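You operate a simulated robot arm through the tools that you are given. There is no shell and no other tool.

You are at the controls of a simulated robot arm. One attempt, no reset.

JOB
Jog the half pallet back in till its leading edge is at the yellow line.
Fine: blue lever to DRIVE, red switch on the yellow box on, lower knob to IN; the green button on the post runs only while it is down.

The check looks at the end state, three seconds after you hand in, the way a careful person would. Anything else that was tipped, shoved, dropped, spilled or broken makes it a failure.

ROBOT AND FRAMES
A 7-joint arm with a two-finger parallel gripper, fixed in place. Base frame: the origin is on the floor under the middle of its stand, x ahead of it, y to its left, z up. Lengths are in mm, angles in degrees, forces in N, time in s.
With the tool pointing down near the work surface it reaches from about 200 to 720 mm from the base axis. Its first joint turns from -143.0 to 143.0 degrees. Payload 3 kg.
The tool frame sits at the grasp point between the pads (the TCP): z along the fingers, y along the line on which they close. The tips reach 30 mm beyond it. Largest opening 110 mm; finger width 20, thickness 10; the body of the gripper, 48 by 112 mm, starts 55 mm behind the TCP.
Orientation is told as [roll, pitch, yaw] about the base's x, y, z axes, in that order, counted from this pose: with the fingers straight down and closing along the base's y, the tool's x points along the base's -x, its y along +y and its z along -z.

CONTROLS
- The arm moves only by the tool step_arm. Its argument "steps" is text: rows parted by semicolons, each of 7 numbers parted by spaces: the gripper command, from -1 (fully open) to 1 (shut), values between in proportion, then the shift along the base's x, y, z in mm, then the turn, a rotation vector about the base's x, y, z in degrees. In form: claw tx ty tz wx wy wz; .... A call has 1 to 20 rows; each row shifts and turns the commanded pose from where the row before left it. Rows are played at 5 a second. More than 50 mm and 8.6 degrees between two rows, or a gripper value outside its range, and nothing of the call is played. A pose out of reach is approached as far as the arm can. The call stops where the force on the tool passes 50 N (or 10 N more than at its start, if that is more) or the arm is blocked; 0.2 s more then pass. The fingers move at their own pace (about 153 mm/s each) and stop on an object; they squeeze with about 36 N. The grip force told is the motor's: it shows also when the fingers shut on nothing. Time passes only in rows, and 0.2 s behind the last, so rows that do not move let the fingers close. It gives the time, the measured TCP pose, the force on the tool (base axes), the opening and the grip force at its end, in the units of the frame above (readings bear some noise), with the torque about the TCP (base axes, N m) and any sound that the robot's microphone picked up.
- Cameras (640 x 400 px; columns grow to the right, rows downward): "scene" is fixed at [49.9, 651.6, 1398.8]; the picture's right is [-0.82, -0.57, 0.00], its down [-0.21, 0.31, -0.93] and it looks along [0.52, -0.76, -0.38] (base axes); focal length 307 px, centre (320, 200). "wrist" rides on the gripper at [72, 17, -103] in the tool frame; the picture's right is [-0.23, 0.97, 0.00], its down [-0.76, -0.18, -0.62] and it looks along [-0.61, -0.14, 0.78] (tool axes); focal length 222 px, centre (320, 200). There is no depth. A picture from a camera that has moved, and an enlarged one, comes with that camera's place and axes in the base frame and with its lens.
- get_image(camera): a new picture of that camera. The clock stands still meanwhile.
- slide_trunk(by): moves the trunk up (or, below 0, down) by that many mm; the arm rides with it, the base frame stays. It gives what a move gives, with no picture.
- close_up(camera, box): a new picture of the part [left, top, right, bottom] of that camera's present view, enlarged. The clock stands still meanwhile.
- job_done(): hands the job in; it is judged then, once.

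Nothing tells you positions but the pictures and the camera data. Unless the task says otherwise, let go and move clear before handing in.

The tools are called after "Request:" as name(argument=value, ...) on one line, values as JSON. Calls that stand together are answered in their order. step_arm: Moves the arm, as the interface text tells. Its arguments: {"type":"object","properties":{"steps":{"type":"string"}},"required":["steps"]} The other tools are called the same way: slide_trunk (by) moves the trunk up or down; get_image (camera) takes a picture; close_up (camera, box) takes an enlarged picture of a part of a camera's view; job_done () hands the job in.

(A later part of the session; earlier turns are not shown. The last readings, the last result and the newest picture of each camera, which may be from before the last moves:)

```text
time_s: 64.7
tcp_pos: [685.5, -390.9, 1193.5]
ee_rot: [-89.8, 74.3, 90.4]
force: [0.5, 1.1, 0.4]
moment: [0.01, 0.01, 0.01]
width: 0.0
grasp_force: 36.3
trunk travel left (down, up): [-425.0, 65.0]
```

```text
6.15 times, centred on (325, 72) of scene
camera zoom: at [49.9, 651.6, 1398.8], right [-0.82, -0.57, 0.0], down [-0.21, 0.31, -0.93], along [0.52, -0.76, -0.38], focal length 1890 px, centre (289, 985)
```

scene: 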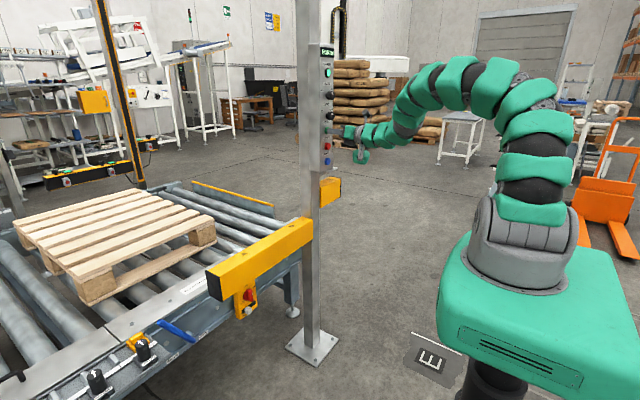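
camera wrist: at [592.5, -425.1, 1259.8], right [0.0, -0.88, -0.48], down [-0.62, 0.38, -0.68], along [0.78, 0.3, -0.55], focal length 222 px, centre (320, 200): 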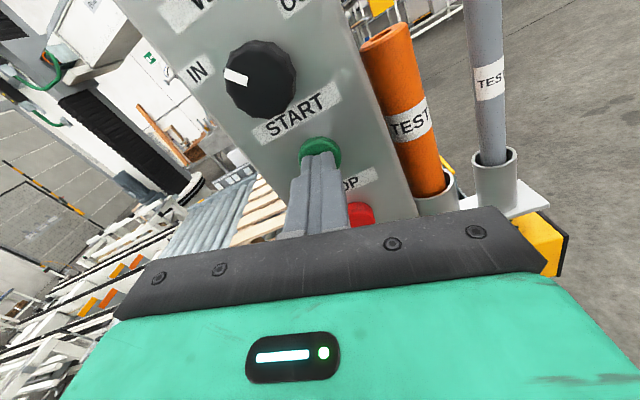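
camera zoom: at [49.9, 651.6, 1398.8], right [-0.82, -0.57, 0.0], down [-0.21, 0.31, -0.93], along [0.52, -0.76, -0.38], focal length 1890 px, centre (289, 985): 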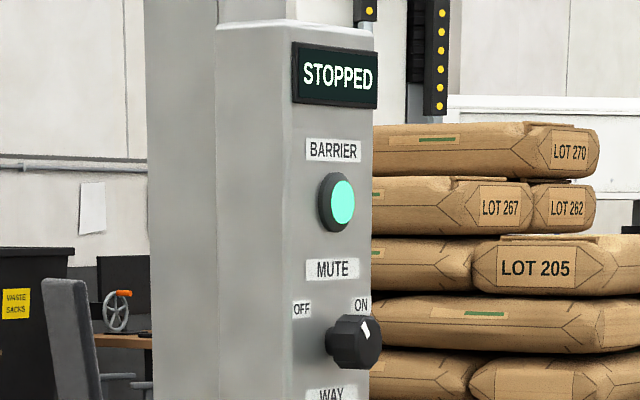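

The pallet coasts about 50 mm after release and has stopped with its leading edge around y≈745. I'll swing the arm around to the left for a direct look at the yellow line and the pallet edge together.

Request:
step_arm(steps="1 -30 0 0 0 0 0; 1 -45 5 10 5 0 0; 1 -45 15 15 5 0 0; 1 -40 15 15 5 0 0; 1 -34 12 17 3 0 0")

Request:
step_arm(steps="1 26.5 41.4 0 0 0 2.8; 1 23.1 43.4 0 0 0 2.8; 1 19.4 45.3 0 0 0 2.8; 1 15.7 46.6 0 0 0 2.8; 1 11.8 47.8 0 0 0 2.8; 1 7.8 48.6 0 0 0 2.8; 1 3.8 49 0 0 0 2.8; 1 -0.2 49.2 0 0 0 2.8; 1 -4.3 49 0 0 0 2.8; 1 -8.2 48.5 0 0 0 2.8; 1 -12.2 47.7 0 0 0 2.8; 1 -16.1 46.5 0 0 0 2.8")

Request:
get_image(camera="wrist")

```text
time_s: 65.9
tcp_pos: [491.7, -339.0, 1249.1]
ee_rot: [-90.0, 56.0, 90.1]
force: [-0.2, -0.6, -1.0]
moment: [0.0, -0.04, -0.02]
width: 0.2
grasp_force: 35.9
trunk travel left (down, up): [-425.0, 65.0]
```

```text
time_s: 68.5
tcp_pos: [593.4, 217.3, 1260.6]
ee_rot: [-90.0, 56.1, 123.7]
force: [-0.1, -1.6, 0.6]
moment: [-0.01, 0.01, 0.03]
width: 0.2
grasp_force: 35.9
out of reach, approached as far as the arm can: row 7, 8, 9, 10, 11, 12
trunk travel left (down, up): [-425.0, 65.0]
```

```text
taken
camera wrist: at [538.6, 115.4, 1312.0], right [0.38, -0.57, -0.73], down [-0.84, 0.13, -0.53], along [0.4, 0.81, -0.43], focal length 222 px, centre (320, 200)
```

wrist: 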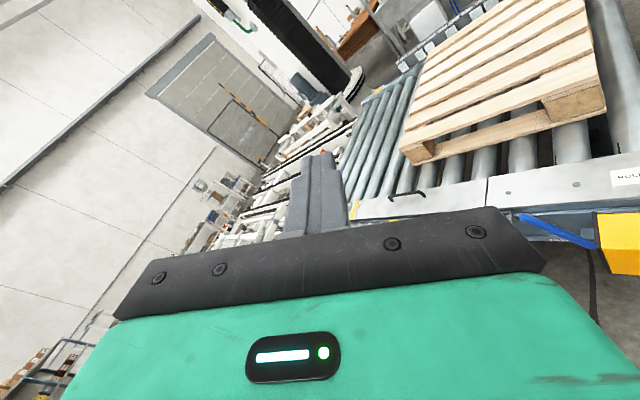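

The pallet and the near rail with its yellow strip are both in view now. Zooming in.

Request:
close_up(camera="wrist", box=[330, 60, 640, 230])

Request:
close_up(camera="wrist", box=[330, 70, 450, 220])

```text
2.06 times, centred on (485, 145) of wrist
camera zoom: at [538.6, 115.4, 1312.0], right [0.38, -0.57, -0.73], down [-0.84, 0.13, -0.53], along [0.4, 0.81, -0.43], focal length 459 px, centre (-21, 314)
```

zoom: 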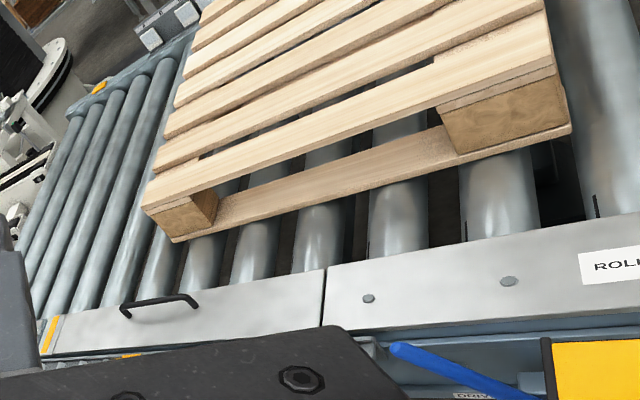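

```text
2.67 times, centred on (390, 145) of wrist
camera zoom: at [538.6, 115.4, 1312.0], right [0.38, -0.57, -0.73], down [-0.84, 0.13, -0.53], along [0.4, 0.81, -0.43], focal length 592 px, centre (133, 347)
```

zoom: 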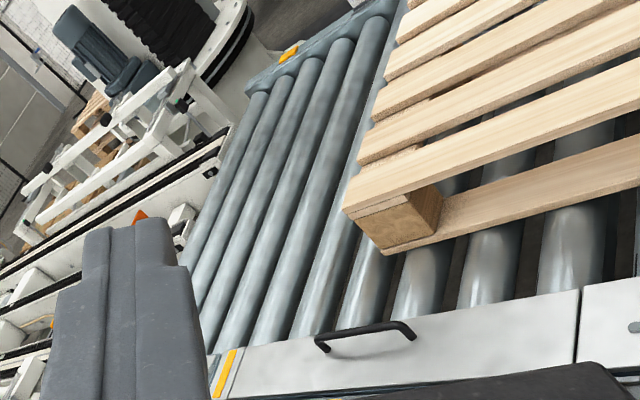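

I see a yellow strip on the near rail at roughly (1071,1033), and something small and yellow on the far rail. I'll swing further left to view both more squarely before deciding where the line is.

Request:
step_arm(steps="1 -18 42 5 0 0 3; 1 -20 41 5 0 0 3; 1 -24 39 5 0 0 3; 1 -27 37 5 0 0 3; 1 -30 35 5 0 0 3; 1 -32 33 5 0 0 3; 1 -34 31 5 0 0 3")

Request:
get_image(camera="wrist")

```text
time_s: 70.1
tcp_pos: [411.9, 480.5, 1308.8]
ee_rot: [-90.0, 56.2, 144.7]
force: [0.1, -1.0, -0.1]
moment: [-0.03, 0.01, 0.07]
width: 0.1
grasp_force: 36.5
out of reach, approached as far as the arm can: row 5
trunk travel left (down, up): [-425.0, 65.0]
```

```text
taken
camera wrist: at [397.7, 364.5, 1360.1], right [0.56, -0.39, -0.73], down [-0.83, -0.18, -0.53], along [0.08, 0.9, -0.43], focal length 222 px, centre (320, 200)
```

wrist: 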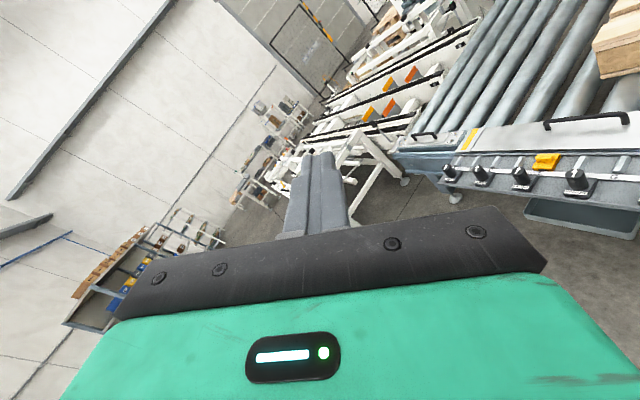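

Request:
step_arm(steps="1 0 0 0 0 0 -8; 1 0 0 0 0 0 -8; 1 0 0 0 0 0 -8; 1 0 0 0 0 0 -8")

Request:
get_image(camera="wrist")

```text
time_s: 71.1
tcp_pos: [410.7, 477.2, 1309.9]
ee_rot: [-89.9, 56.3, 112.9]
force: [0.2, -0.8, -0.1]
moment: [-0.03, -0.03, 0.06]
width: 0.1
grasp_force: 36.0
trunk travel left (down, up): [-425.0, 65.0]
```

```text
taken
camera wrist: at [337.0, 388.2, 1361.4], right [0.26, -0.63, -0.73], down [-0.8, 0.28, -0.53], along [0.55, 0.72, -0.43], focal length 222 px, centre (320, 200)
```

wrist: 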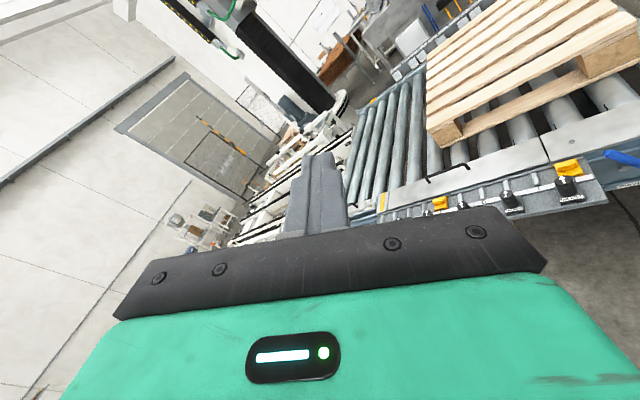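

Request:
close_up(camera="wrist", box=[340, 80, 480, 230])

Request:
close_up(camera="wrist", box=[350, 80, 410, 120])

Request:
close_up(camera="wrist", box=[360, 150, 470, 230])

```text
2.67 times, centred on (410, 155) of wrist
camera zoom: at [337.0, 388.2, 1361.4], right [0.26, -0.63, -0.73], down [-0.8, 0.28, -0.53], along [0.55, 0.72, -0.43], focal length 592 px, centre (80, 320)
```

zoom: 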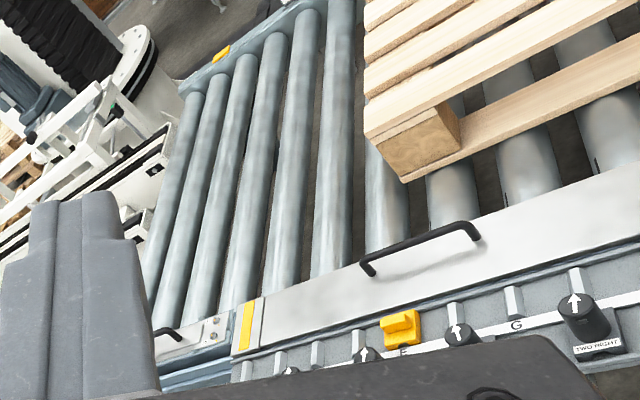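

```text
10.00 times, centred on (380, 100) of wrist
camera zoom: at [337.0, 388.2, 1361.4], right [0.26, -0.63, -0.73], down [-0.8, 0.28, -0.53], along [0.55, 0.72, -0.43], focal length 2221 px, centre (-280, 1200)
```

zoom: 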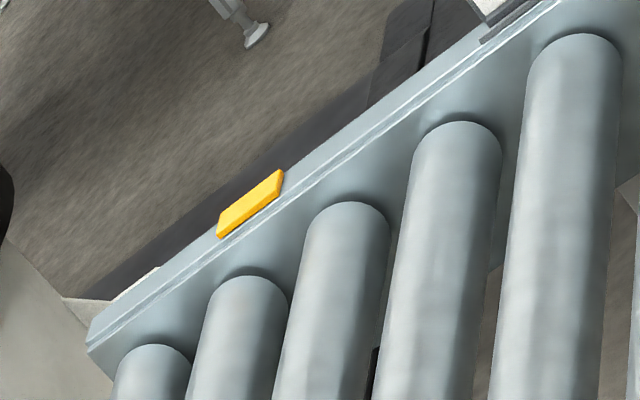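

```text
5.00 times, centred on (415, 190) of wrist
camera zoom: at [337.0, 388.2, 1361.4], right [0.26, -0.63, -0.73], down [-0.8, 0.28, -0.53], along [0.55, 0.72, -0.43], focal length 1111 px, centre (-155, 250)
```

zoom: 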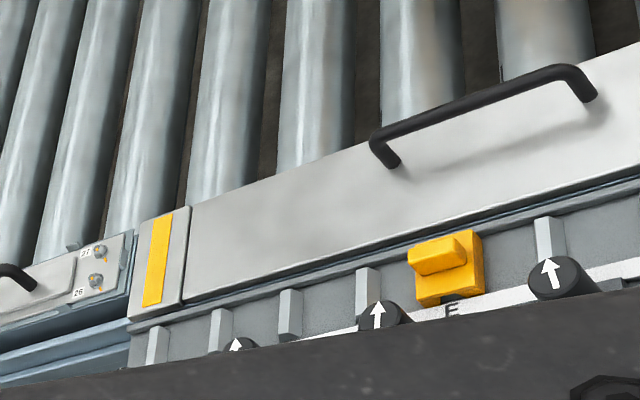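

From this angle the painted yellow strip runs across the near rail at y≈1040 (from x≈1014 to 1135). The far yellow thing is a separate raised block at about y≈1290, so I take the strip as the line. The pallet's leading edge is at y≈738, about 300 mm to go. I'll go back to the START button.

Request:
step_arm(steps="1 21.3 -36.7 -4 0 0 -1.15; 1 21.3 -36.7 -4 0 0 -1.15; 1 21.3 -36.7 -4 0 0 -1.15; 1 21.3 -36.7 -4 0 0 -1.15; 1 21.3 -36.7 -4 0 0 -1.15; 1 21.3 -36.7 -4 0 0 -1.15; 1 21.3 -36.7 -4 0 0 -1.15; 1 6 -44 -4 0 0 -1.15; 1 6 -44 -4 0 0 -1.15; 1 6 -44 -4 0 0 -1.15; 1 6 -44 -4 0 0 -1.15; 1 6 -44 -4 0 0 -1.15; 1 -6 -43 -4 0 0 -1.15; 1 -6 -43 -4 0 0 -1.15; 1 -6 -43 -4 0 0 -1.15; 1 -6 -43 -4 0 0 -1.15; 1 -6 -43 -4 0 0 -1.15; 1 -23 -41 -4 0 0 -1.15; 1 -23 -41 -4 0 0 -1.15; 1 -23 -41 -4 0 0 -1.15")

Request:
get_image(camera="wrist")

Request:
close_up(camera="scene", box=[0, 170, 240, 320])

```text
time_s: 75.3
tcp_pos: [507.8, -359.4, 1335.6]
ee_rot: [-89.9, 56.2, 89.8]
force: [-0.3, 0.6, 0.5]
moment: [-0.01, 0.01, -0.02]
width: 0.0
grasp_force: 36.3
out of reach, approached as far as the arm can: row 4, 5, 6, 8, 9
trunk travel left (down, up): [-425.0, 65.0]
```

```text
taken
camera wrist: at [405.7, -411.2, 1388.6], right [0.0, -0.68, -0.73], down [-0.62, 0.57, -0.53], along [0.78, 0.45, -0.43], focal length 222 px, centre (320, 200)
```

wrist: 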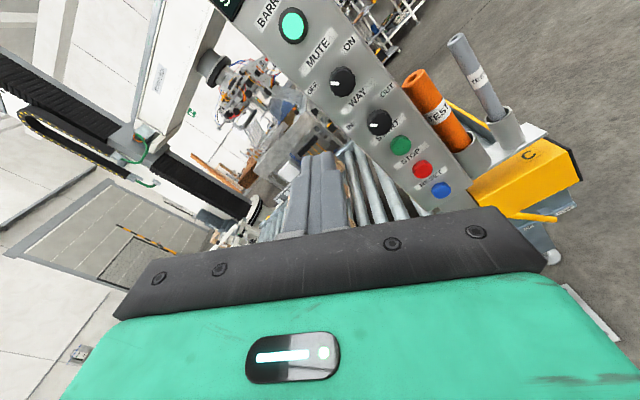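

```text
2.67 times, centred on (120, 245) of scene
camera zoom: at [49.9, 651.6, 1398.8], right [-0.82, -0.57, 0.0], down [-0.21, 0.31, -0.93], along [0.52, -0.76, -0.38], focal length 819 px, centre (853, 80)
```

zoom: 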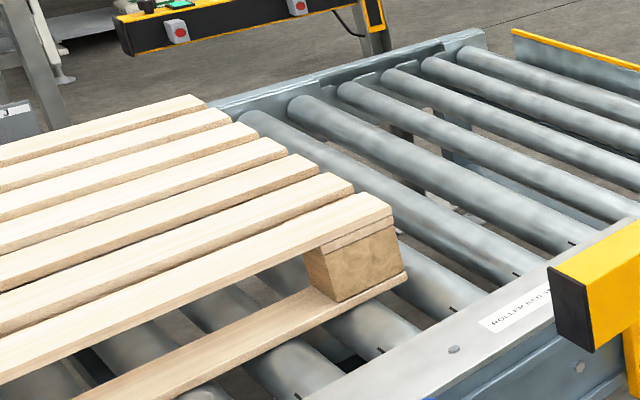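

The pallet hasn't moved since I released. Going back in front of START.

Request:
step_arm(steps="1 26 -6 -28.5 0 0 0; 1 26 -6 -28.5 0 0 0; 1 26 -6 -28.5 0 0 0; 1 26 -6 -28.5 0 0 0; 1 26 -6 -28.5 0 0 0; 1 15 0 0 0 0 0; 1 15 0 0 0 0 0; 1 12 0 0 0 0 0")

Request:
get_image(camera="wrist")

Request:
close_up(camera="scene", box=[0, 230, 200, 355])

```text
time_s: 77.1
tcp_pos: [680.7, -385.9, 1192.3]
ee_rot: [-90.0, 56.1, 89.8]
force: [0.4, 0.6, -0.5]
moment: [-0.03, 0.01, 0.02]
width: 0.0
grasp_force: 36.4
trunk travel left (down, up): [-425.0, 65.0]
```

```text
taken
camera wrist: at [578.0, -438.7, 1244.1], right [0.0, -0.68, -0.73], down [-0.62, 0.57, -0.53], along [0.78, 0.45, -0.43], focal length 222 px, centre (320, 200)
```

wrist: 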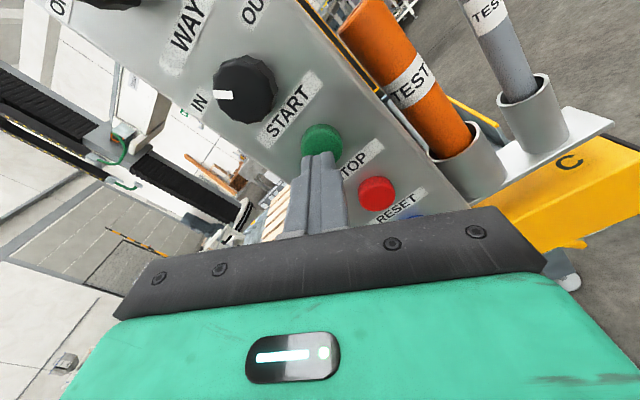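

```text
3.20 times, centred on (100, 292) of scene
camera zoom: at [49.9, 651.6, 1398.8], right [-0.82, -0.57, 0.0], down [-0.21, 0.31, -0.93], along [0.52, -0.76, -0.38], focal length 983 px, centre (1024, -96)
```

zoom: 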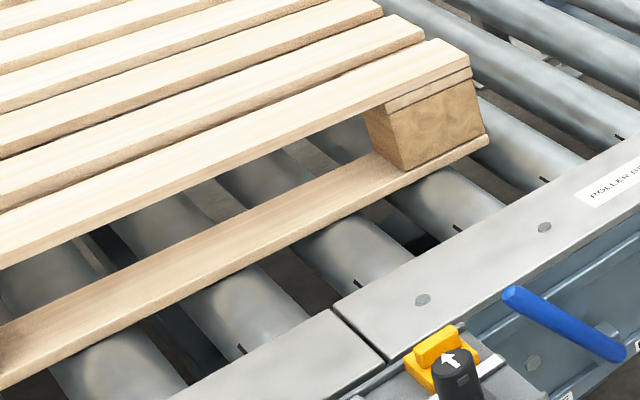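

Request:
step_arm(steps="1 4 -4 1 0 0 0")

Request:
step_arm(steps="1 4 0 0 0 0 0; 1 4 0 0 0 0 0; 1 3 0 0 0 0 0")

Request:
close_up(camera="scene", box=[0, 230, 200, 355])

Request:
close_up(camera="scene", box=[305, 40, 345, 105])

```text
time_s: 77.5
tcp_pos: [684.3, -391.3, 1192.6]
ee_rot: [-89.9, 56.1, 89.7]
force: [0.0, 0.8, 0.2]
moment: [-0.03, 0.01, 0.0]
width: 0.0
grasp_force: 36.1
trunk travel left (down, up): [-425.0, 65.0]
```

```text
time_s: 78.3
tcp_pos: [694.1, -390.2, 1192.7]
ee_rot: [-90.0, 56.2, 89.7]
force: [-7.7, -1.8, -0.4]
moment: [0.05, -0.01, -0.07]
width: 0.0
grasp_force: 35.7
trunk travel left (down, up): [-425.0, 65.0]
heard: click
```

```text
3.20 times, centred on (100, 292) of scene
camera zoom: at [49.9, 651.6, 1398.8], right [-0.82, -0.57, 0.0], down [-0.21, 0.31, -0.93], along [0.52, -0.76, -0.38], focal length 983 px, centre (1024, -96)
```

zoom: 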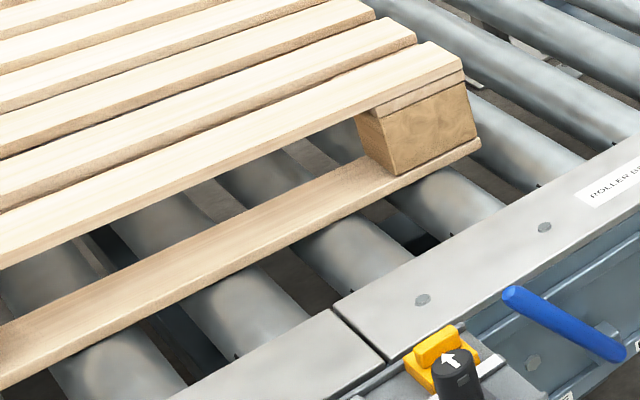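

```text
6.15 times, centred on (325, 72) of scene
camera zoom: at [49.9, 651.6, 1398.8], right [-0.82, -0.57, 0.0], down [-0.21, 0.31, -0.93], along [0.52, -0.76, -0.38], focal length 1890 px, centre (289, 985)
```

zoom: 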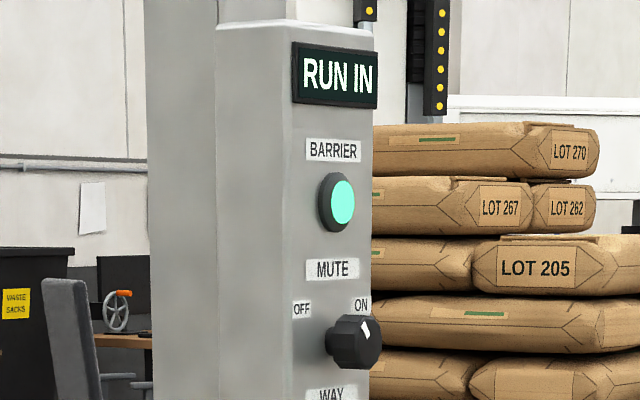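

RUN IN again, and the pallet has moved about 12 mm so far. I'll hold about 1.2 s and re-measure before the final release.

Request:
step_arm(steps="1 0 0 0 0 0 0; 1 0 0 0 0 0 0; 1 0 0 0 0 0 0; 1 0 0 0 0 0 0; 1 0 0 0 0 0 0")

Request:
close_up(camera="scene", box=[0, 230, 200, 355])

Request:
close_up(camera="wrist", box=[130, 150, 350, 290])

```text
time_s: 79.5
tcp_pos: [695.0, -389.7, 1192.9]
ee_rot: [-89.9, 56.2, 89.7]
force: [-8.7, -2.0, -2.8]
moment: [0.02, 0.06, -0.04]
width: 0.1
grasp_force: 35.9
trunk travel left (down, up): [-425.0, 65.0]
```

```text
3.20 times, centred on (100, 292) of scene
camera zoom: at [49.9, 651.6, 1398.8], right [-0.82, -0.57, 0.0], down [-0.21, 0.31, -0.93], along [0.52, -0.76, -0.38], focal length 983 px, centre (1024, -96)
```

zoom: 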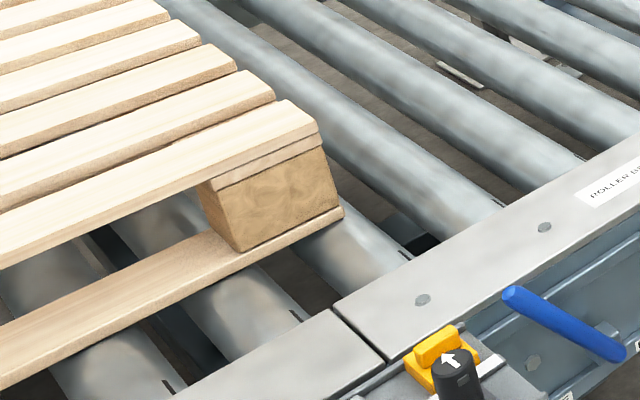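

```text
2.86 times, centred on (240, 220) of wrist
camera zoom: at [592.3, -442.5, 1244.8], right [0.0, -0.68, -0.73], down [-0.62, 0.58, -0.53], along [0.78, 0.45, -0.43], focal length 635 px, centre (549, 143)
```

zoom: 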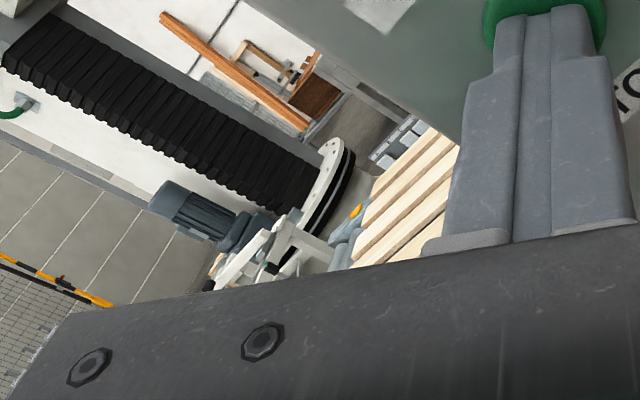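

Another 178 mm covered. About 112 mm remains, and I expect ~57 mm of that as release travel, so one more 0.4 s hold and then the same release as before.

Request:
step_arm(steps="1 0 0 0 0 0 0")

Request:
step_arm(steps="1 -10 0 0 0 0 0; 1 0 0 0 0 0 0; 1 0 0 0 0 0 0; 1 0 0 0 0 0 0")

Request:
close_up(camera="scene", box=[0, 230, 200, 355])

Request:
close_up(camera="scene", box=[305, 40, 345, 105])

```text
time_s: 79.9
tcp_pos: [695.2, -389.2, 1193.6]
ee_rot: [-89.9, 56.2, 89.7]
force: [-9.5, -1.6, -2.5]
moment: [0.02, 0.1, 0.01]
width: 0.1
grasp_force: 35.6
trunk travel left (down, up): [-425.0, 65.0]
```

```text
time_s: 80.9
tcp_pos: [686.7, -390.3, 1192.7]
ee_rot: [-89.8, 56.2, 89.8]
force: [-0.6, 0.5, 0.0]
moment: [-0.02, 0.02, 0.0]
width: 0.2
grasp_force: 35.5
trunk travel left (down, up): [-425.0, 65.0]
```

```text
3.20 times, centred on (100, 292) of scene
camera zoom: at [49.9, 651.6, 1398.8], right [-0.82, -0.57, 0.0], down [-0.21, 0.31, -0.93], along [0.52, -0.76, -0.38], focal length 983 px, centre (1024, -96)
```

zoom: 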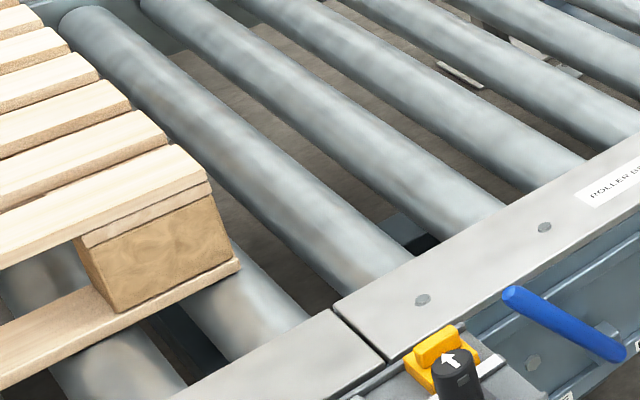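

```text
6.15 times, centred on (325, 72) of scene
camera zoom: at [49.9, 651.6, 1398.8], right [-0.82, -0.57, 0.0], down [-0.21, 0.31, -0.93], along [0.52, -0.76, -0.38], focal length 1890 px, centre (289, 985)
```

zoom: 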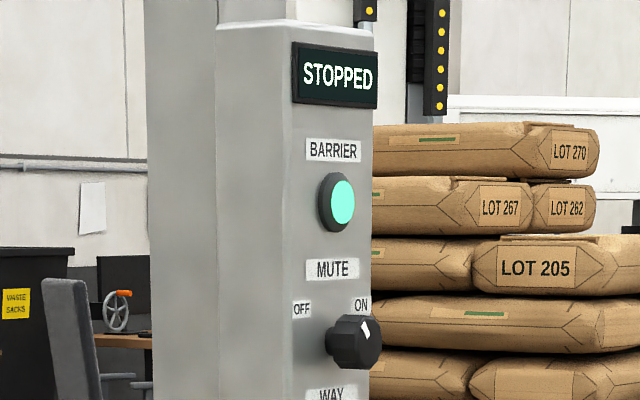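

The trailing corner comes out at y≈431 against a target of 433. I'll swing round again to check the leading edge against the yellow line directly.

Request:
step_arm(steps="1 -30 0 0 0 0 0; 1 -45 5 20 0 0 0; 1 -45 10 20 0 0 0; 1 -40 15 20 0 0 0; 1 -34 20 20 0 0 0")

Request:
step_arm(steps="1 23 41 0 0 0 1.2; 1 23 41 0 0 0 1.2; 1 23 41 0 0 0 1.2; 1 6 43 0 0 0 1.2; 1 6 43 0 0 0 1.2; 1 6 43 0 0 0 1.2; 1 6 43 0 0 0 1.2; 1 6 43 0 0 0 1.2; 1 -6 44 0 0 0 1.2; 1 -6 44 0 0 0 1.2; 1 -6 44 0 0 0 1.2; 1 -6 44 0 0 0 1.2; 1 -6 44 0 0 0 1.2; 1 -21.3 36.7 0 0 0 1.2; 1 -21.3 36.7 0 0 0 1.2; 1 -21.3 36.7 0 0 0 1.2; 1 -21.3 36.7 0 0 0 1.2; 1 -21.3 36.7 0 0 0 1.2; 1 -21.3 36.7 0 0 0 1.2; 1 -21.3 36.7 0 0 0 1.2")

Request:
get_image(camera="wrist")

```text
refused: row 3 steps farther than a row can; nothing moved
```

```text
time_s: 81.3
tcp_pos: [696.7, -368.8, 1193.2]
ee_rot: [-89.7, 56.0, 89.3]
force: [-17.3, 5.6, 2.0]
moment: [-0.03, -0.12, 0.01]
width: 0.0
grasp_force: 35.7
trunk travel left (down, up): [-425.0, 65.0]
heard: click
stopped in row 2: the force on the tool passed its limit at 80 N (the readings are from after the stop); the commanded pose is now the measured one
```

```text
taken
camera wrist: at [593.7, -421.3, 1245.6], right [-0.01, -0.68, -0.73], down [-0.62, 0.58, -0.53], along [0.79, 0.45, -0.43], focal length 222 px, centre (320, 200)
```

wrist: 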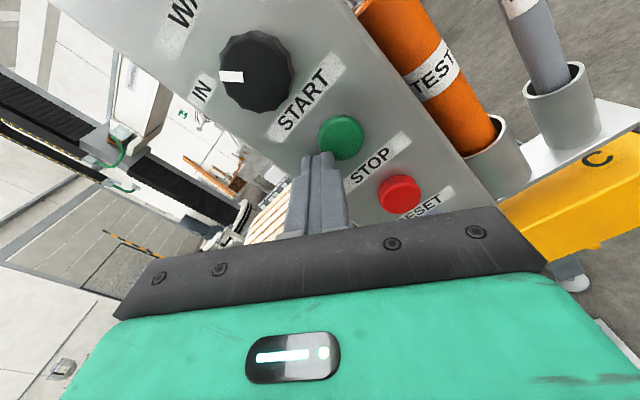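

My mistake: the first call was refused for an oversize row, and the second one then ran from the wrong place and bumped the START button. Before moving anything else I'll check the display and pallet; no time passes while I look.

Request:
close_up(camera="scene", box=[305, 40, 345, 105])

Request:
close_up(camera="scene", box=[0, 230, 200, 355])

Request:
close_up(camera="scene", box=[305, 95, 350, 210])

```text
6.15 times, centred on (325, 72) of scene
camera zoom: at [49.9, 651.6, 1398.8], right [-0.82, -0.57, 0.0], down [-0.21, 0.31, -0.93], along [0.52, -0.76, -0.38], focal length 1890 px, centre (289, 985)
```

zoom: 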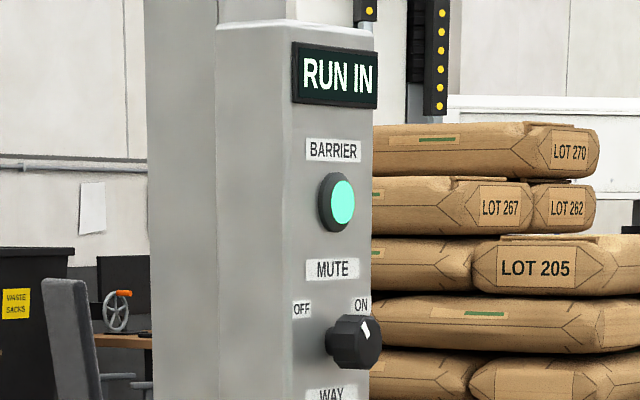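

```text
3.20 times, centred on (100, 292) of scene
camera zoom: at [49.9, 651.6, 1398.8], right [-0.82, -0.57, 0.0], down [-0.21, 0.31, -0.93], along [0.52, -0.76, -0.38], focal length 983 px, centre (1024, -96)
```

zoom: 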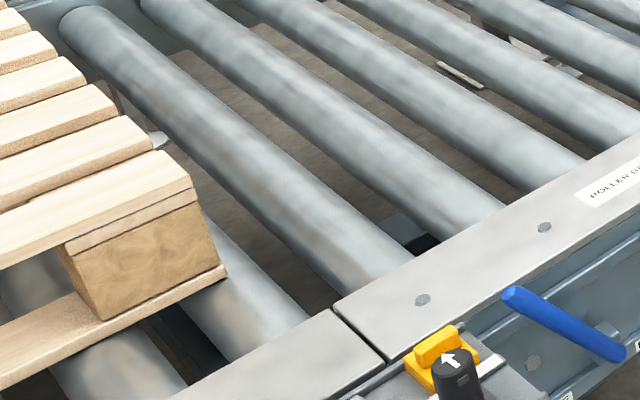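

```text
3.48 times, centred on (328, 152) of scene
camera zoom: at [49.9, 651.6, 1398.8], right [-0.82, -0.57, 0.0], down [-0.21, 0.31, -0.93], along [0.52, -0.76, -0.38], focal length 1068 px, centre (294, 365)
```

zoom: 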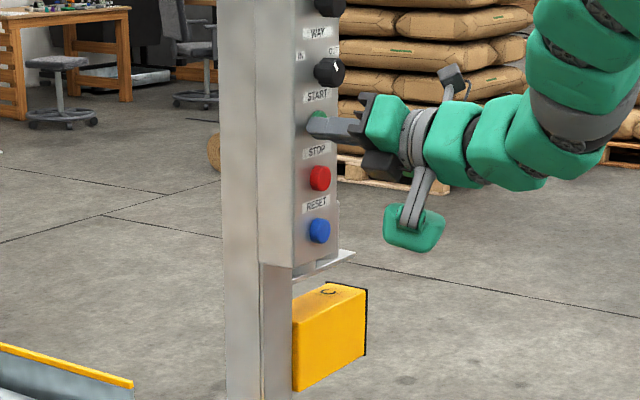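

The button is still held down and the pallet has crept about 15 mm. Pulling straight back now, as fast as a row allows, to release it.

Request:
step_arm(steps="1 -48 0 0 0 0 0; 1 0 0 0 0 0 0; 1 0 0 0 0 0 0; 1 0 0 0 0 0 0")

Request:
close_up(camera="scene", box=[0, 230, 200, 355])

Request:
close_up(camera="scene", box=[305, 40, 345, 105])

Request:
get_image(camera="wrist")

```text
time_s: 82.3
tcp_pos: [653.0, -368.2, 1191.5]
ee_rot: [-89.5, 55.9, 89.6]
force: [0.3, -0.4, 0.0]
moment: [0.0, 0.0, 0.01]
width: 0.1
grasp_force: 35.5
trunk travel left (down, up): [-425.0, 65.0]
```

```text
3.20 times, centred on (100, 292) of scene
camera zoom: at [49.9, 651.6, 1398.8], right [-0.82, -0.57, 0.0], down [-0.21, 0.31, -0.93], along [0.52, -0.76, -0.38], focal length 983 px, centre (1024, -96)
```

zoom: 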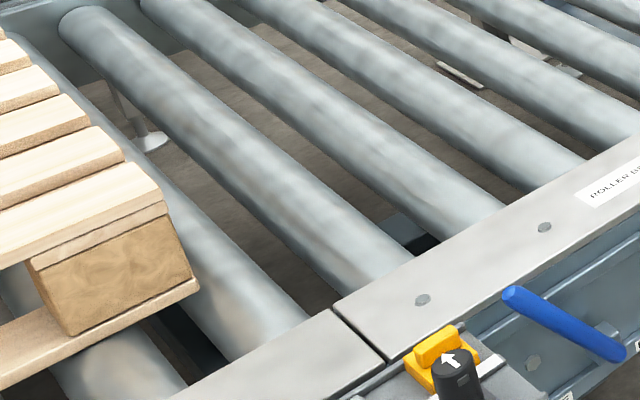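

```text
6.15 times, centred on (325, 72) of scene
camera zoom: at [49.9, 651.6, 1398.8], right [-0.82, -0.57, 0.0], down [-0.21, 0.31, -0.93], along [0.52, -0.76, -0.38], focal length 1890 px, centre (289, 985)
```

zoom: 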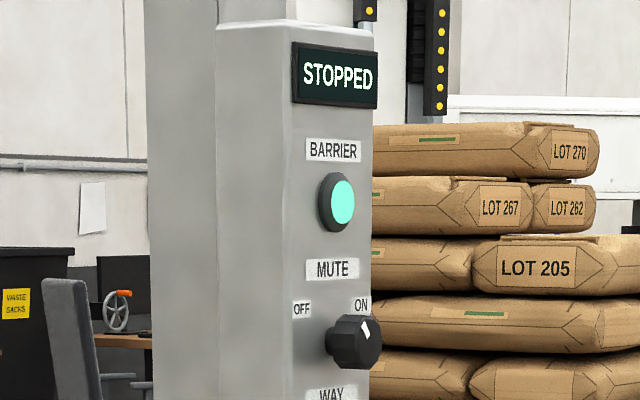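

```text
taken
camera wrist: at [549.8, -420.0, 1242.1], right [-0.01, -0.68, -0.73], down [-0.62, 0.58, -0.53], along [0.79, 0.45, -0.43], focal length 222 px, centre (320, 200)
```

wrist: 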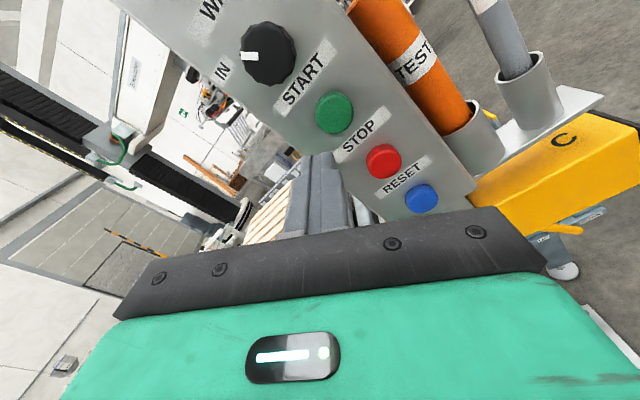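

It stopped, now about 40 mm past the line by my estimate, and the panel looks undamaged. From here I'll run one call at a time near the button. First I'll go and measure the actual overshoot.

Request:
step_arm(steps="1 -40 0 15 0 0 0; 1 -40 5 20 0 0 0; 1 -35 10 20 0 0 0")

```text
time_s: 83.1
tcp_pos: [533.5, -352.3, 1247.5]
ee_rot: [-89.5, 55.9, 89.6]
force: [0.3, -0.1, -0.5]
moment: [0.01, 0.02, 0.1]
width: 0.0
grasp_force: 36.2
trunk travel left (down, up): [-425.0, 65.0]
```

Request:
step_arm(steps="1 11.7 38 3 0 0 1.15; 1 11.7 38 3 0 0 1.15; 1 11.7 38 3 0 0 1.15; 1 11.7 38 3 0 0 1.15; 1 4 40 3 0 0 1.15; 1 4 40 3 0 0 1.15; 1 4 40 3 0 0 1.15; 1 4 40 3 0 0 1.15; 1 4 40 3 0 0 1.15; 1 -8 44 3 0 0 1.15; 1 -8 44 3 0 0 1.15; 1 -8 44 3 0 0 1.15; 1 -8 44 3 0 0 1.15; 1 -8 44 3 0 0 1.15; 1 -21.7 41.7 3 0 0 1.15; 1 -21.7 41.7 3 0 0 1.15; 1 -21.7 41.7 3 0 0 1.15; 1 -21.7 41.7 3 0 0 1.15; 1 -21.7 41.7 3 0 0 1.15; 1 -21.7 41.7 3 0 0 1.15")

Request:
get_image(camera="wrist")

```text
time_s: 87.3
tcp_pos: [472.1, 459.4, 1333.8]
ee_rot: [-89.5, 56.0, 112.6]
force: [-0.2, -0.3, 0.5]
moment: [0.01, 0.0, 0.04]
width: 0.3
grasp_force: 35.9
out of reach, approached as far as the arm can: row 6, 7, 8, 9, 10, 11
trunk travel left (down, up): [-425.0, 65.0]
```

```text
taken
camera wrist: at [397.5, 370.2, 1385.2], right [0.25, -0.63, -0.73], down [-0.8, 0.29, -0.53], along [0.55, 0.72, -0.43], focal length 222 px, centre (320, 200)
```

wrist: 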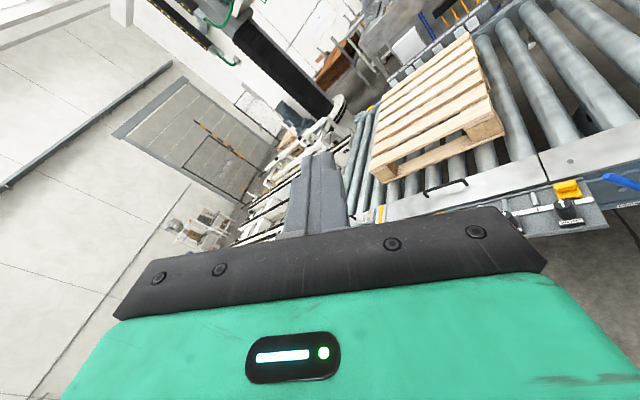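

Request:
close_up(camera="wrist", box=[340, 90, 480, 230])

Request:
close_up(camera="wrist", box=[350, 150, 430, 230])

```text
2.86 times, centred on (410, 160) of wrist
camera zoom: at [397.5, 370.2, 1385.2], right [0.25, -0.63, -0.73], down [-0.8, 0.29, -0.53], along [0.55, 0.72, -0.43], focal length 635 px, centre (63, 314)
```

zoom: 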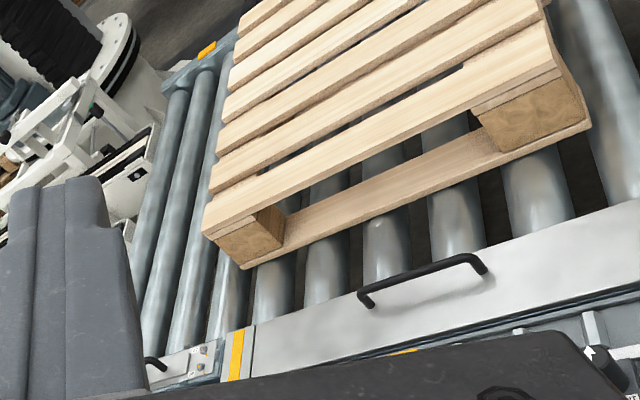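

```text
5.00 times, centred on (390, 190) of wrist
camera zoom: at [397.5, 370.2, 1385.2], right [0.25, -0.63, -0.73], down [-0.8, 0.29, -0.53], along [0.55, 0.72, -0.43], focal length 1111 px, centre (-30, 250)
```

zoom: 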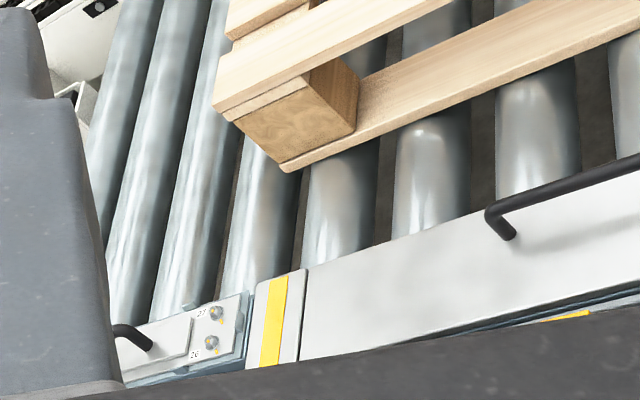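

Measured here: strip at y≈1043, leading edge at y≈1077, so the pallet is about 35 mm too far. That's my bump's doing, and it should be corrected. I'll set WAY to OUT, tap START briefly to bring it back, then return WAY to IN. First, back around to the panel.

Request:
step_arm(steps="1 20 -42 -4 0 0 -1.13; 1 20 -42 -4 0 0 -1.13; 1 20 -42 -4 0 0 -1.13; 1 20 -42 -4 0 0 -1.13; 1 20 -42 -4 0 0 -1.13; 1 8 -44 -4 0 0 -1.13; 1 8 -44 -4 0 0 -1.13; 1 4 -44 -4 0 0 -1.13; 1 0 -44 -4 0 0 -1.13; 1 0 -44 -4 0 0 -1.13; 1 -4 -40 -4 0 0 -1.13; 1 -4 -40 -4 0 0 -1.13; 1 -4 -40 -4 0 0 -1.13; 1 -4 -40 -4 0 0 -1.13; 1 -4 -40 -4 0 0 -1.13; 1 -11 -38 -4 0 0 -1.13; 1 -11 -38 -4 0 0 -1.13; 1 -11 -38 -4 0 0 -1.13; 1 -11 -38 -4 0 0 -1.13; 1 -11 -38 -4 0 0 -1.13")

```text
time_s: 91.5
tcp_pos: [534.7, -291.1, 1326.3]
ee_rot: [-89.5, 56.0, 90.0]
force: [-0.4, -0.4, -0.3]
moment: [0.01, 0.02, -0.02]
width: 0.1
grasp_force: 36.1
out of reach, approached as far as the arm can: row 6, 7, 8, 9, 10, 12
trunk travel left (down, up): [-425.0, 65.0]
```

Request:
step_arm(steps="0.1 16 -16.3 -12.3 -3.2 0 0; 0.1 16 -16.3 -12.3 -3.2 0 0; 0.1 16 -16.3 -12.3 -3.2 0 0; 0.1 16 -16.3 -12.3 -3.2 0 0; 0.1 16 -16.3 -12.3 -3.2 0 0; 0.1 16 -16.3 -12.3 -3.2 0 0; 0.1 0 0 0 0 0 0")

Request:
get_image(camera="wrist")

```text
time_s: 93.1
tcp_pos: [632.1, -389.7, 1249.2]
ee_rot: [-89.3, 75.3, 90.1]
force: [-0.6, 0.3, 0.1]
moment: [-0.01, 0.0, 0.04]
width: 49.4
grasp_force: 0.1
trunk travel left (down, up): [-425.0, 65.0]
```

```text
taken
camera wrist: at [529.7, -423.4, 1316.5], right [-0.01, -0.88, -0.47], down [-0.62, 0.37, -0.69], along [0.78, 0.29, -0.55], focal length 222 px, centre (320, 200)
```

wrist: 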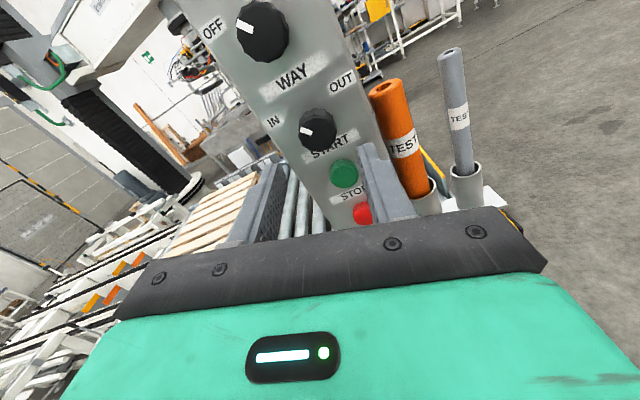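

Request:
step_arm(steps="0.1 12 0 1.5 0 0 0; 0.1 12 0 1.5 0 0 0; 0.1 12 0 0 0 0 0; 0.1 8 0 0 0 0 0")

Request:
close_up(camera="wrist", box=[240, 100, 420, 230])

```text
time_s: 94.1
tcp_pos: [677.1, -390.6, 1253.3]
ee_rot: [-89.2, 75.2, 90.3]
force: [-0.4, -0.3, 0.0]
moment: [-0.01, 0.01, -0.02]
width: 49.5
grasp_force: 0.0
trunk travel left (down, up): [-425.0, 65.0]
```

```text
3.08 times, centred on (330, 165) of wrist
camera zoom: at [573.2, -423.9, 1320.7], right [-0.01, -0.88, -0.47], down [-0.62, 0.37, -0.69], along [0.78, 0.29, -0.55], focal length 684 px, centre (289, 308)
```

zoom: 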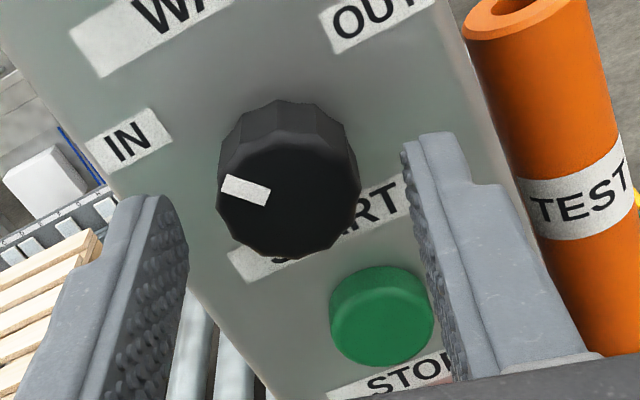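

Request:
step_arm(steps="0.1 7 0 0 0 0 0; 0.1 7 0 0 0 0 0; 0.1 5 0 0 0 0 0; 0.3 0 0 0 0 0 0; 0.6 0 0 0 0 0 0; 0.6 0 0 0 0 0 0; 0.6 0 0 0 0 0 0")

Request:
close_up(camera="wrist", box=[240, 100, 420, 230])

```text
time_s: 95.7
tcp_pos: [694.9, -389.5, 1255.7]
ee_rot: [-89.6, 75.2, 89.8]
force: [2.2, -1.3, 4.0]
moment: [0.02, 0.18, -0.05]
width: 31.2
grasp_force: 45.3
trunk travel left (down, up): [-425.0, 65.0]
```

```text
3.08 times, centred on (330, 165) of wrist
camera zoom: at [591.9, -423.9, 1322.0], right [-0.01, -0.88, -0.47], down [-0.62, 0.37, -0.69], along [0.78, 0.29, -0.55], focal length 684 px, centre (289, 308)
```

zoom: 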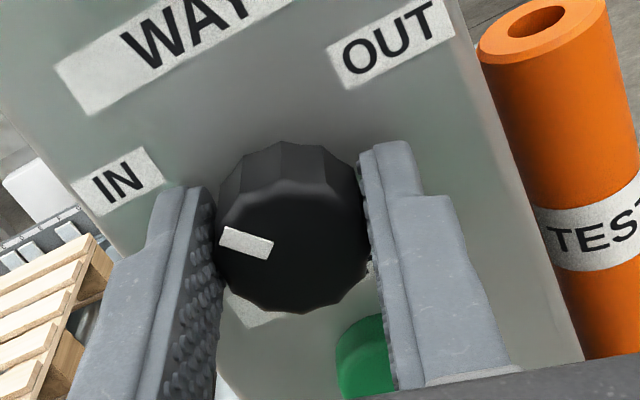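

Gripped. Turning clockwise toward OUT in stages.

Request:
step_arm(steps="0.6 0 0 -0.7 6 0 0; 0.6 0 0 -0.7 8 0 0; 0.6 0 0 0 8 0 0; 0.6 0 0 0 8 0 0; 0.6 0 0 0 8 0 0")

```text
time_s: 96.9
tcp_pos: [694.5, -391.5, 1253.2]
ee_rot: [-89.6, 36.9, 89.9]
force: [11.3, -13.0, 20.0]
moment: [0.0, -0.63, -0.67]
width: 31.3
grasp_force: 44.9
trunk travel left (down, up): [-425.0, 65.0]
```

Request:
step_arm(steps="0.6 0 -0.3 0.5 8 0 0; 0.6 0 0 0 8 0 0; 0.6 0 0 0 8 0 0; 0.6 0 0 0 8 0 0")

Request:
close_up(camera="wrist", box=[240, 100, 420, 230])

```text
time_s: 97.9
tcp_pos: [693.6, -390.5, 1253.5]
ee_rot: [-89.5, 5.0, 90.0]
force: [14.1, -11.0, 12.4]
moment: [0.01, -0.38, -1.02]
width: 31.4
grasp_force: 45.1
trunk travel left (down, up): [-425.0, 65.0]
```

```text
3.08 times, centred on (330, 165) of wrist
camera zoom: at [591.4, -463.0, 1244.4], right [-0.01, 0.14, -0.99], down [-0.62, 0.77, 0.12], along [0.78, 0.62, 0.08], focal length 684 px, centre (289, 308)
```

zoom: 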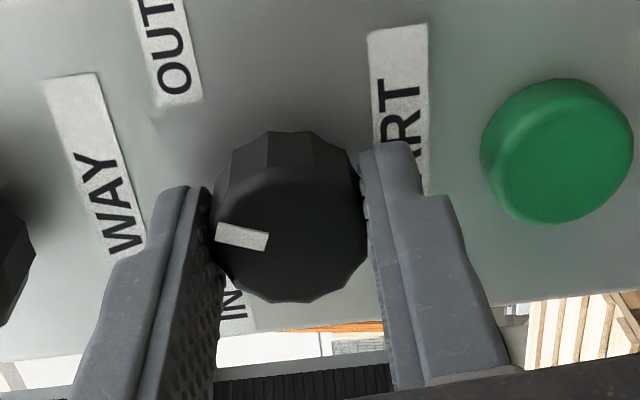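

Request:
step_arm(steps="0.6 0 -0.3 0.3 7 0 0; 0.6 0 0 0 7 0 0; 0.6 0 0 0 5 0 0")

Request:
close_up(camera="wrist", box=[240, 100, 420, 230])

```text
time_s: 98.7
tcp_pos: [694.1, -389.3, 1252.8]
ee_rot: [-89.5, -13.8, 90.0]
force: [8.7, -5.3, 8.1]
moment: [-0.47, -0.15, 0.07]
width: 31.1
grasp_force: 45.2
trunk travel left (down, up): [-425.0, 65.0]
```

```text
3.08 times, centred on (330, 165) of wrist
camera zoom: at [591.4, -455.6, 1221.1], right [-0.01, 0.45, -0.89], down [-0.62, 0.7, 0.36], along [0.78, 0.56, 0.28], focal length 684 px, centre (289, 308)
```

zoom: 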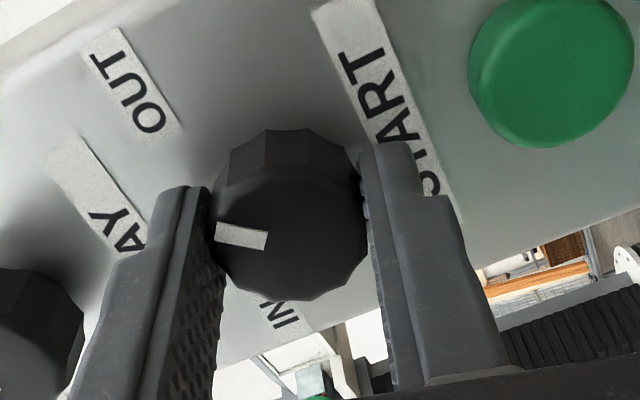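

It's on the OUT stop. Releasing and backing off straight.

Request:
step_arm(steps="0.1 0 0 0 0 0 0; 0.1 0 0 0 0 0 0; 0.1 -8 0 0 0 0 0; 0.1 -15 0 0 0 0 0; 0.1 -20 0 0 0 0 0; 0.1 -20 0 0 0 0 0")

Request:
close_up(camera="scene", box=[305, 60, 350, 130])

Request:
close_up(camera="scene", box=[0, 230, 200, 355])

```text
time_s: 100.1
tcp_pos: [630.7, -391.0, 1252.7]
ee_rot: [-89.6, -13.8, 89.9]
force: [0.1, -0.4, 0.3]
moment: [0.02, 0.01, -0.06]
width: 49.5
grasp_force: 0.0
trunk travel left (down, up): [-425.0, 65.0]
```

```text
5.71 times, centred on (328, 95) of scene
camera zoom: at [49.9, 651.6, 1398.8], right [-0.82, -0.57, 0.0], down [-0.21, 0.31, -0.93], along [0.52, -0.76, -0.38], focal length 1755 px, centre (277, 800)
```

zoom: 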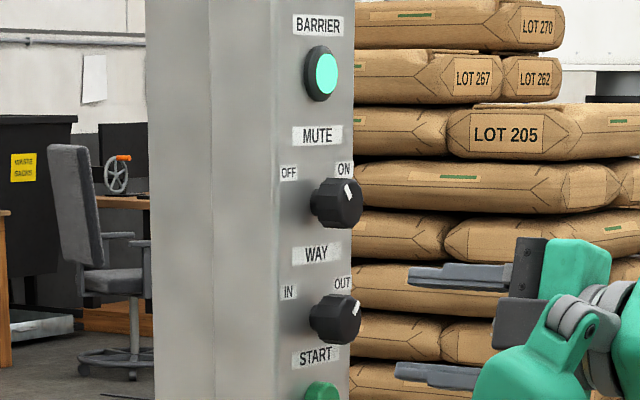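

```text
3.20 times, centred on (100, 292) of scene
camera zoom: at [49.9, 651.6, 1398.8], right [-0.82, -0.57, 0.0], down [-0.21, 0.31, -0.93], along [0.52, -0.76, -0.38], focal length 983 px, centre (1024, -96)
```

zoom: 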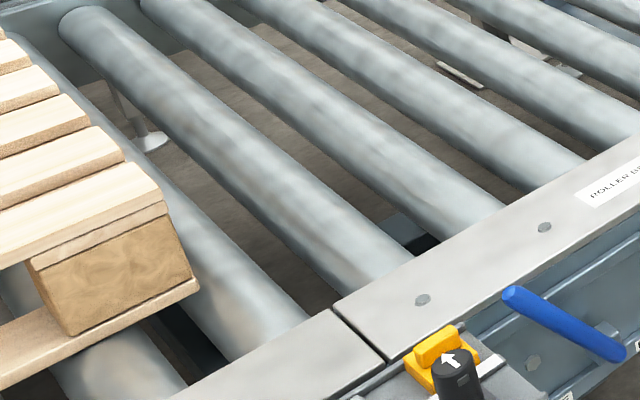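

WAY is at OUT and the pallet hasn't moved. Next I'll close the fingers and drop down in front of START, still standing off.

Request:
step_arm(steps="1 0 0.3 -15 0 0 0; 1 0 0.3 -15 0 0 0; 1 0 0.2 -15 0 0 0; 1 0 0 -14 0 0 0; 1 15 0 0 0 0 0; 1 15 0 0 0 0 0; 1 15 0 0 0 0 0")

Request:
get_image(camera="wrist")

```text
time_s: 101.7
tcp_pos: [676.8, -389.8, 1195.7]
ee_rot: [-89.5, -14.0, 90.0]
force: [0.6, 0.2, 0.4]
moment: [-0.03, 0.02, -0.04]
width: 0.0
grasp_force: 36.4
trunk travel left (down, up): [-425.0, 65.0]
```

```text
taken
camera wrist: at [573.8, -455.6, 1162.3], right [-0.01, 0.45, -0.89], down [-0.62, 0.7, 0.36], along [0.78, 0.56, 0.28], focal length 222 px, centre (320, 200)
```

wrist: 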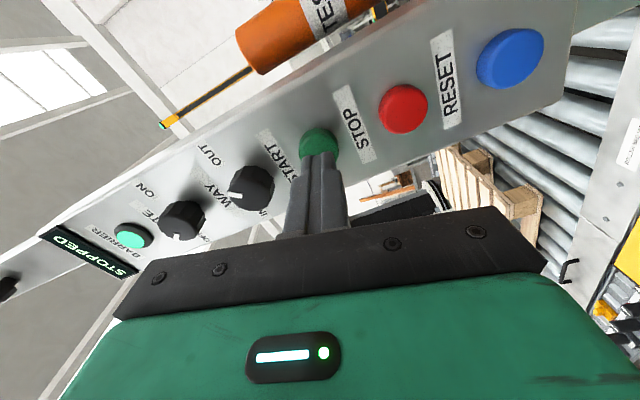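

Request:
step_arm(steps="1 8 0 -1 0 0 0")

```text
time_s: 102.1
tcp_pos: [684.9, -390.0, 1193.6]
ee_rot: [-89.5, -13.8, 90.0]
force: [0.1, 0.6, 0.9]
moment: [0.04, -0.03, -0.02]
width: 0.0
grasp_force: 36.2
trunk travel left (down, up): [-425.0, 65.0]
```

In position just off the button. Now a very short tap (in and straight out), then a measurement.

Request:
step_arm(steps="1 12 0 0 0 0 0; 1 -40 0 0 0 0 0; 1 0 0 0 0 0 0; 1 0 0 0 0 0 0; 1 0 0 0 0 0 0")

Request:
close_up(camera="scene", box=[0, 230, 200, 355])

Request:
close_up(camera="scene", box=[305, 40, 345, 105])

```text
time_s: 103.3
tcp_pos: [657.4, -390.1, 1195.9]
ee_rot: [-89.4, -13.8, 90.1]
force: [0.4, 0.7, -1.0]
moment: [0.0, 0.04, -0.01]
width: 0.2
grasp_force: 36.1
trunk travel left (down, up): [-425.0, 65.0]
heard: click
```

```text
3.20 times, centred on (100, 292) of scene
camera zoom: at [49.9, 651.6, 1398.8], right [-0.82, -0.57, 0.0], down [-0.21, 0.31, -0.93], along [0.52, -0.76, -0.38], focal length 983 px, centre (1024, -96)
```

zoom: 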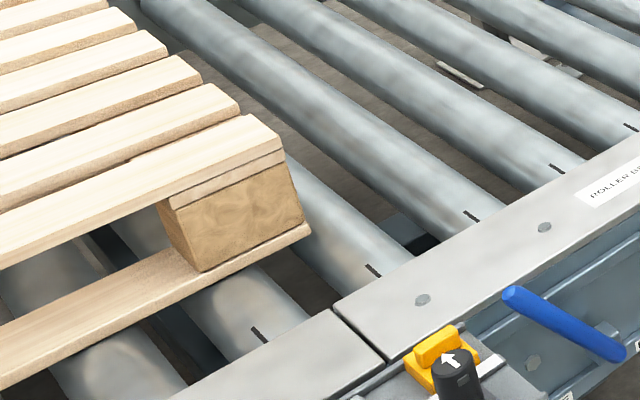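

```text
6.15 times, centred on (325, 72) of scene
camera zoom: at [49.9, 651.6, 1398.8], right [-0.82, -0.57, 0.0], down [-0.21, 0.31, -0.93], along [0.52, -0.76, -0.38], focal length 1890 px, centre (289, 985)
```

zoom: 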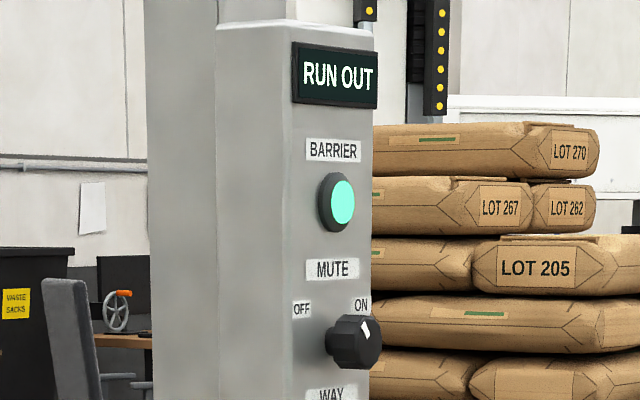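

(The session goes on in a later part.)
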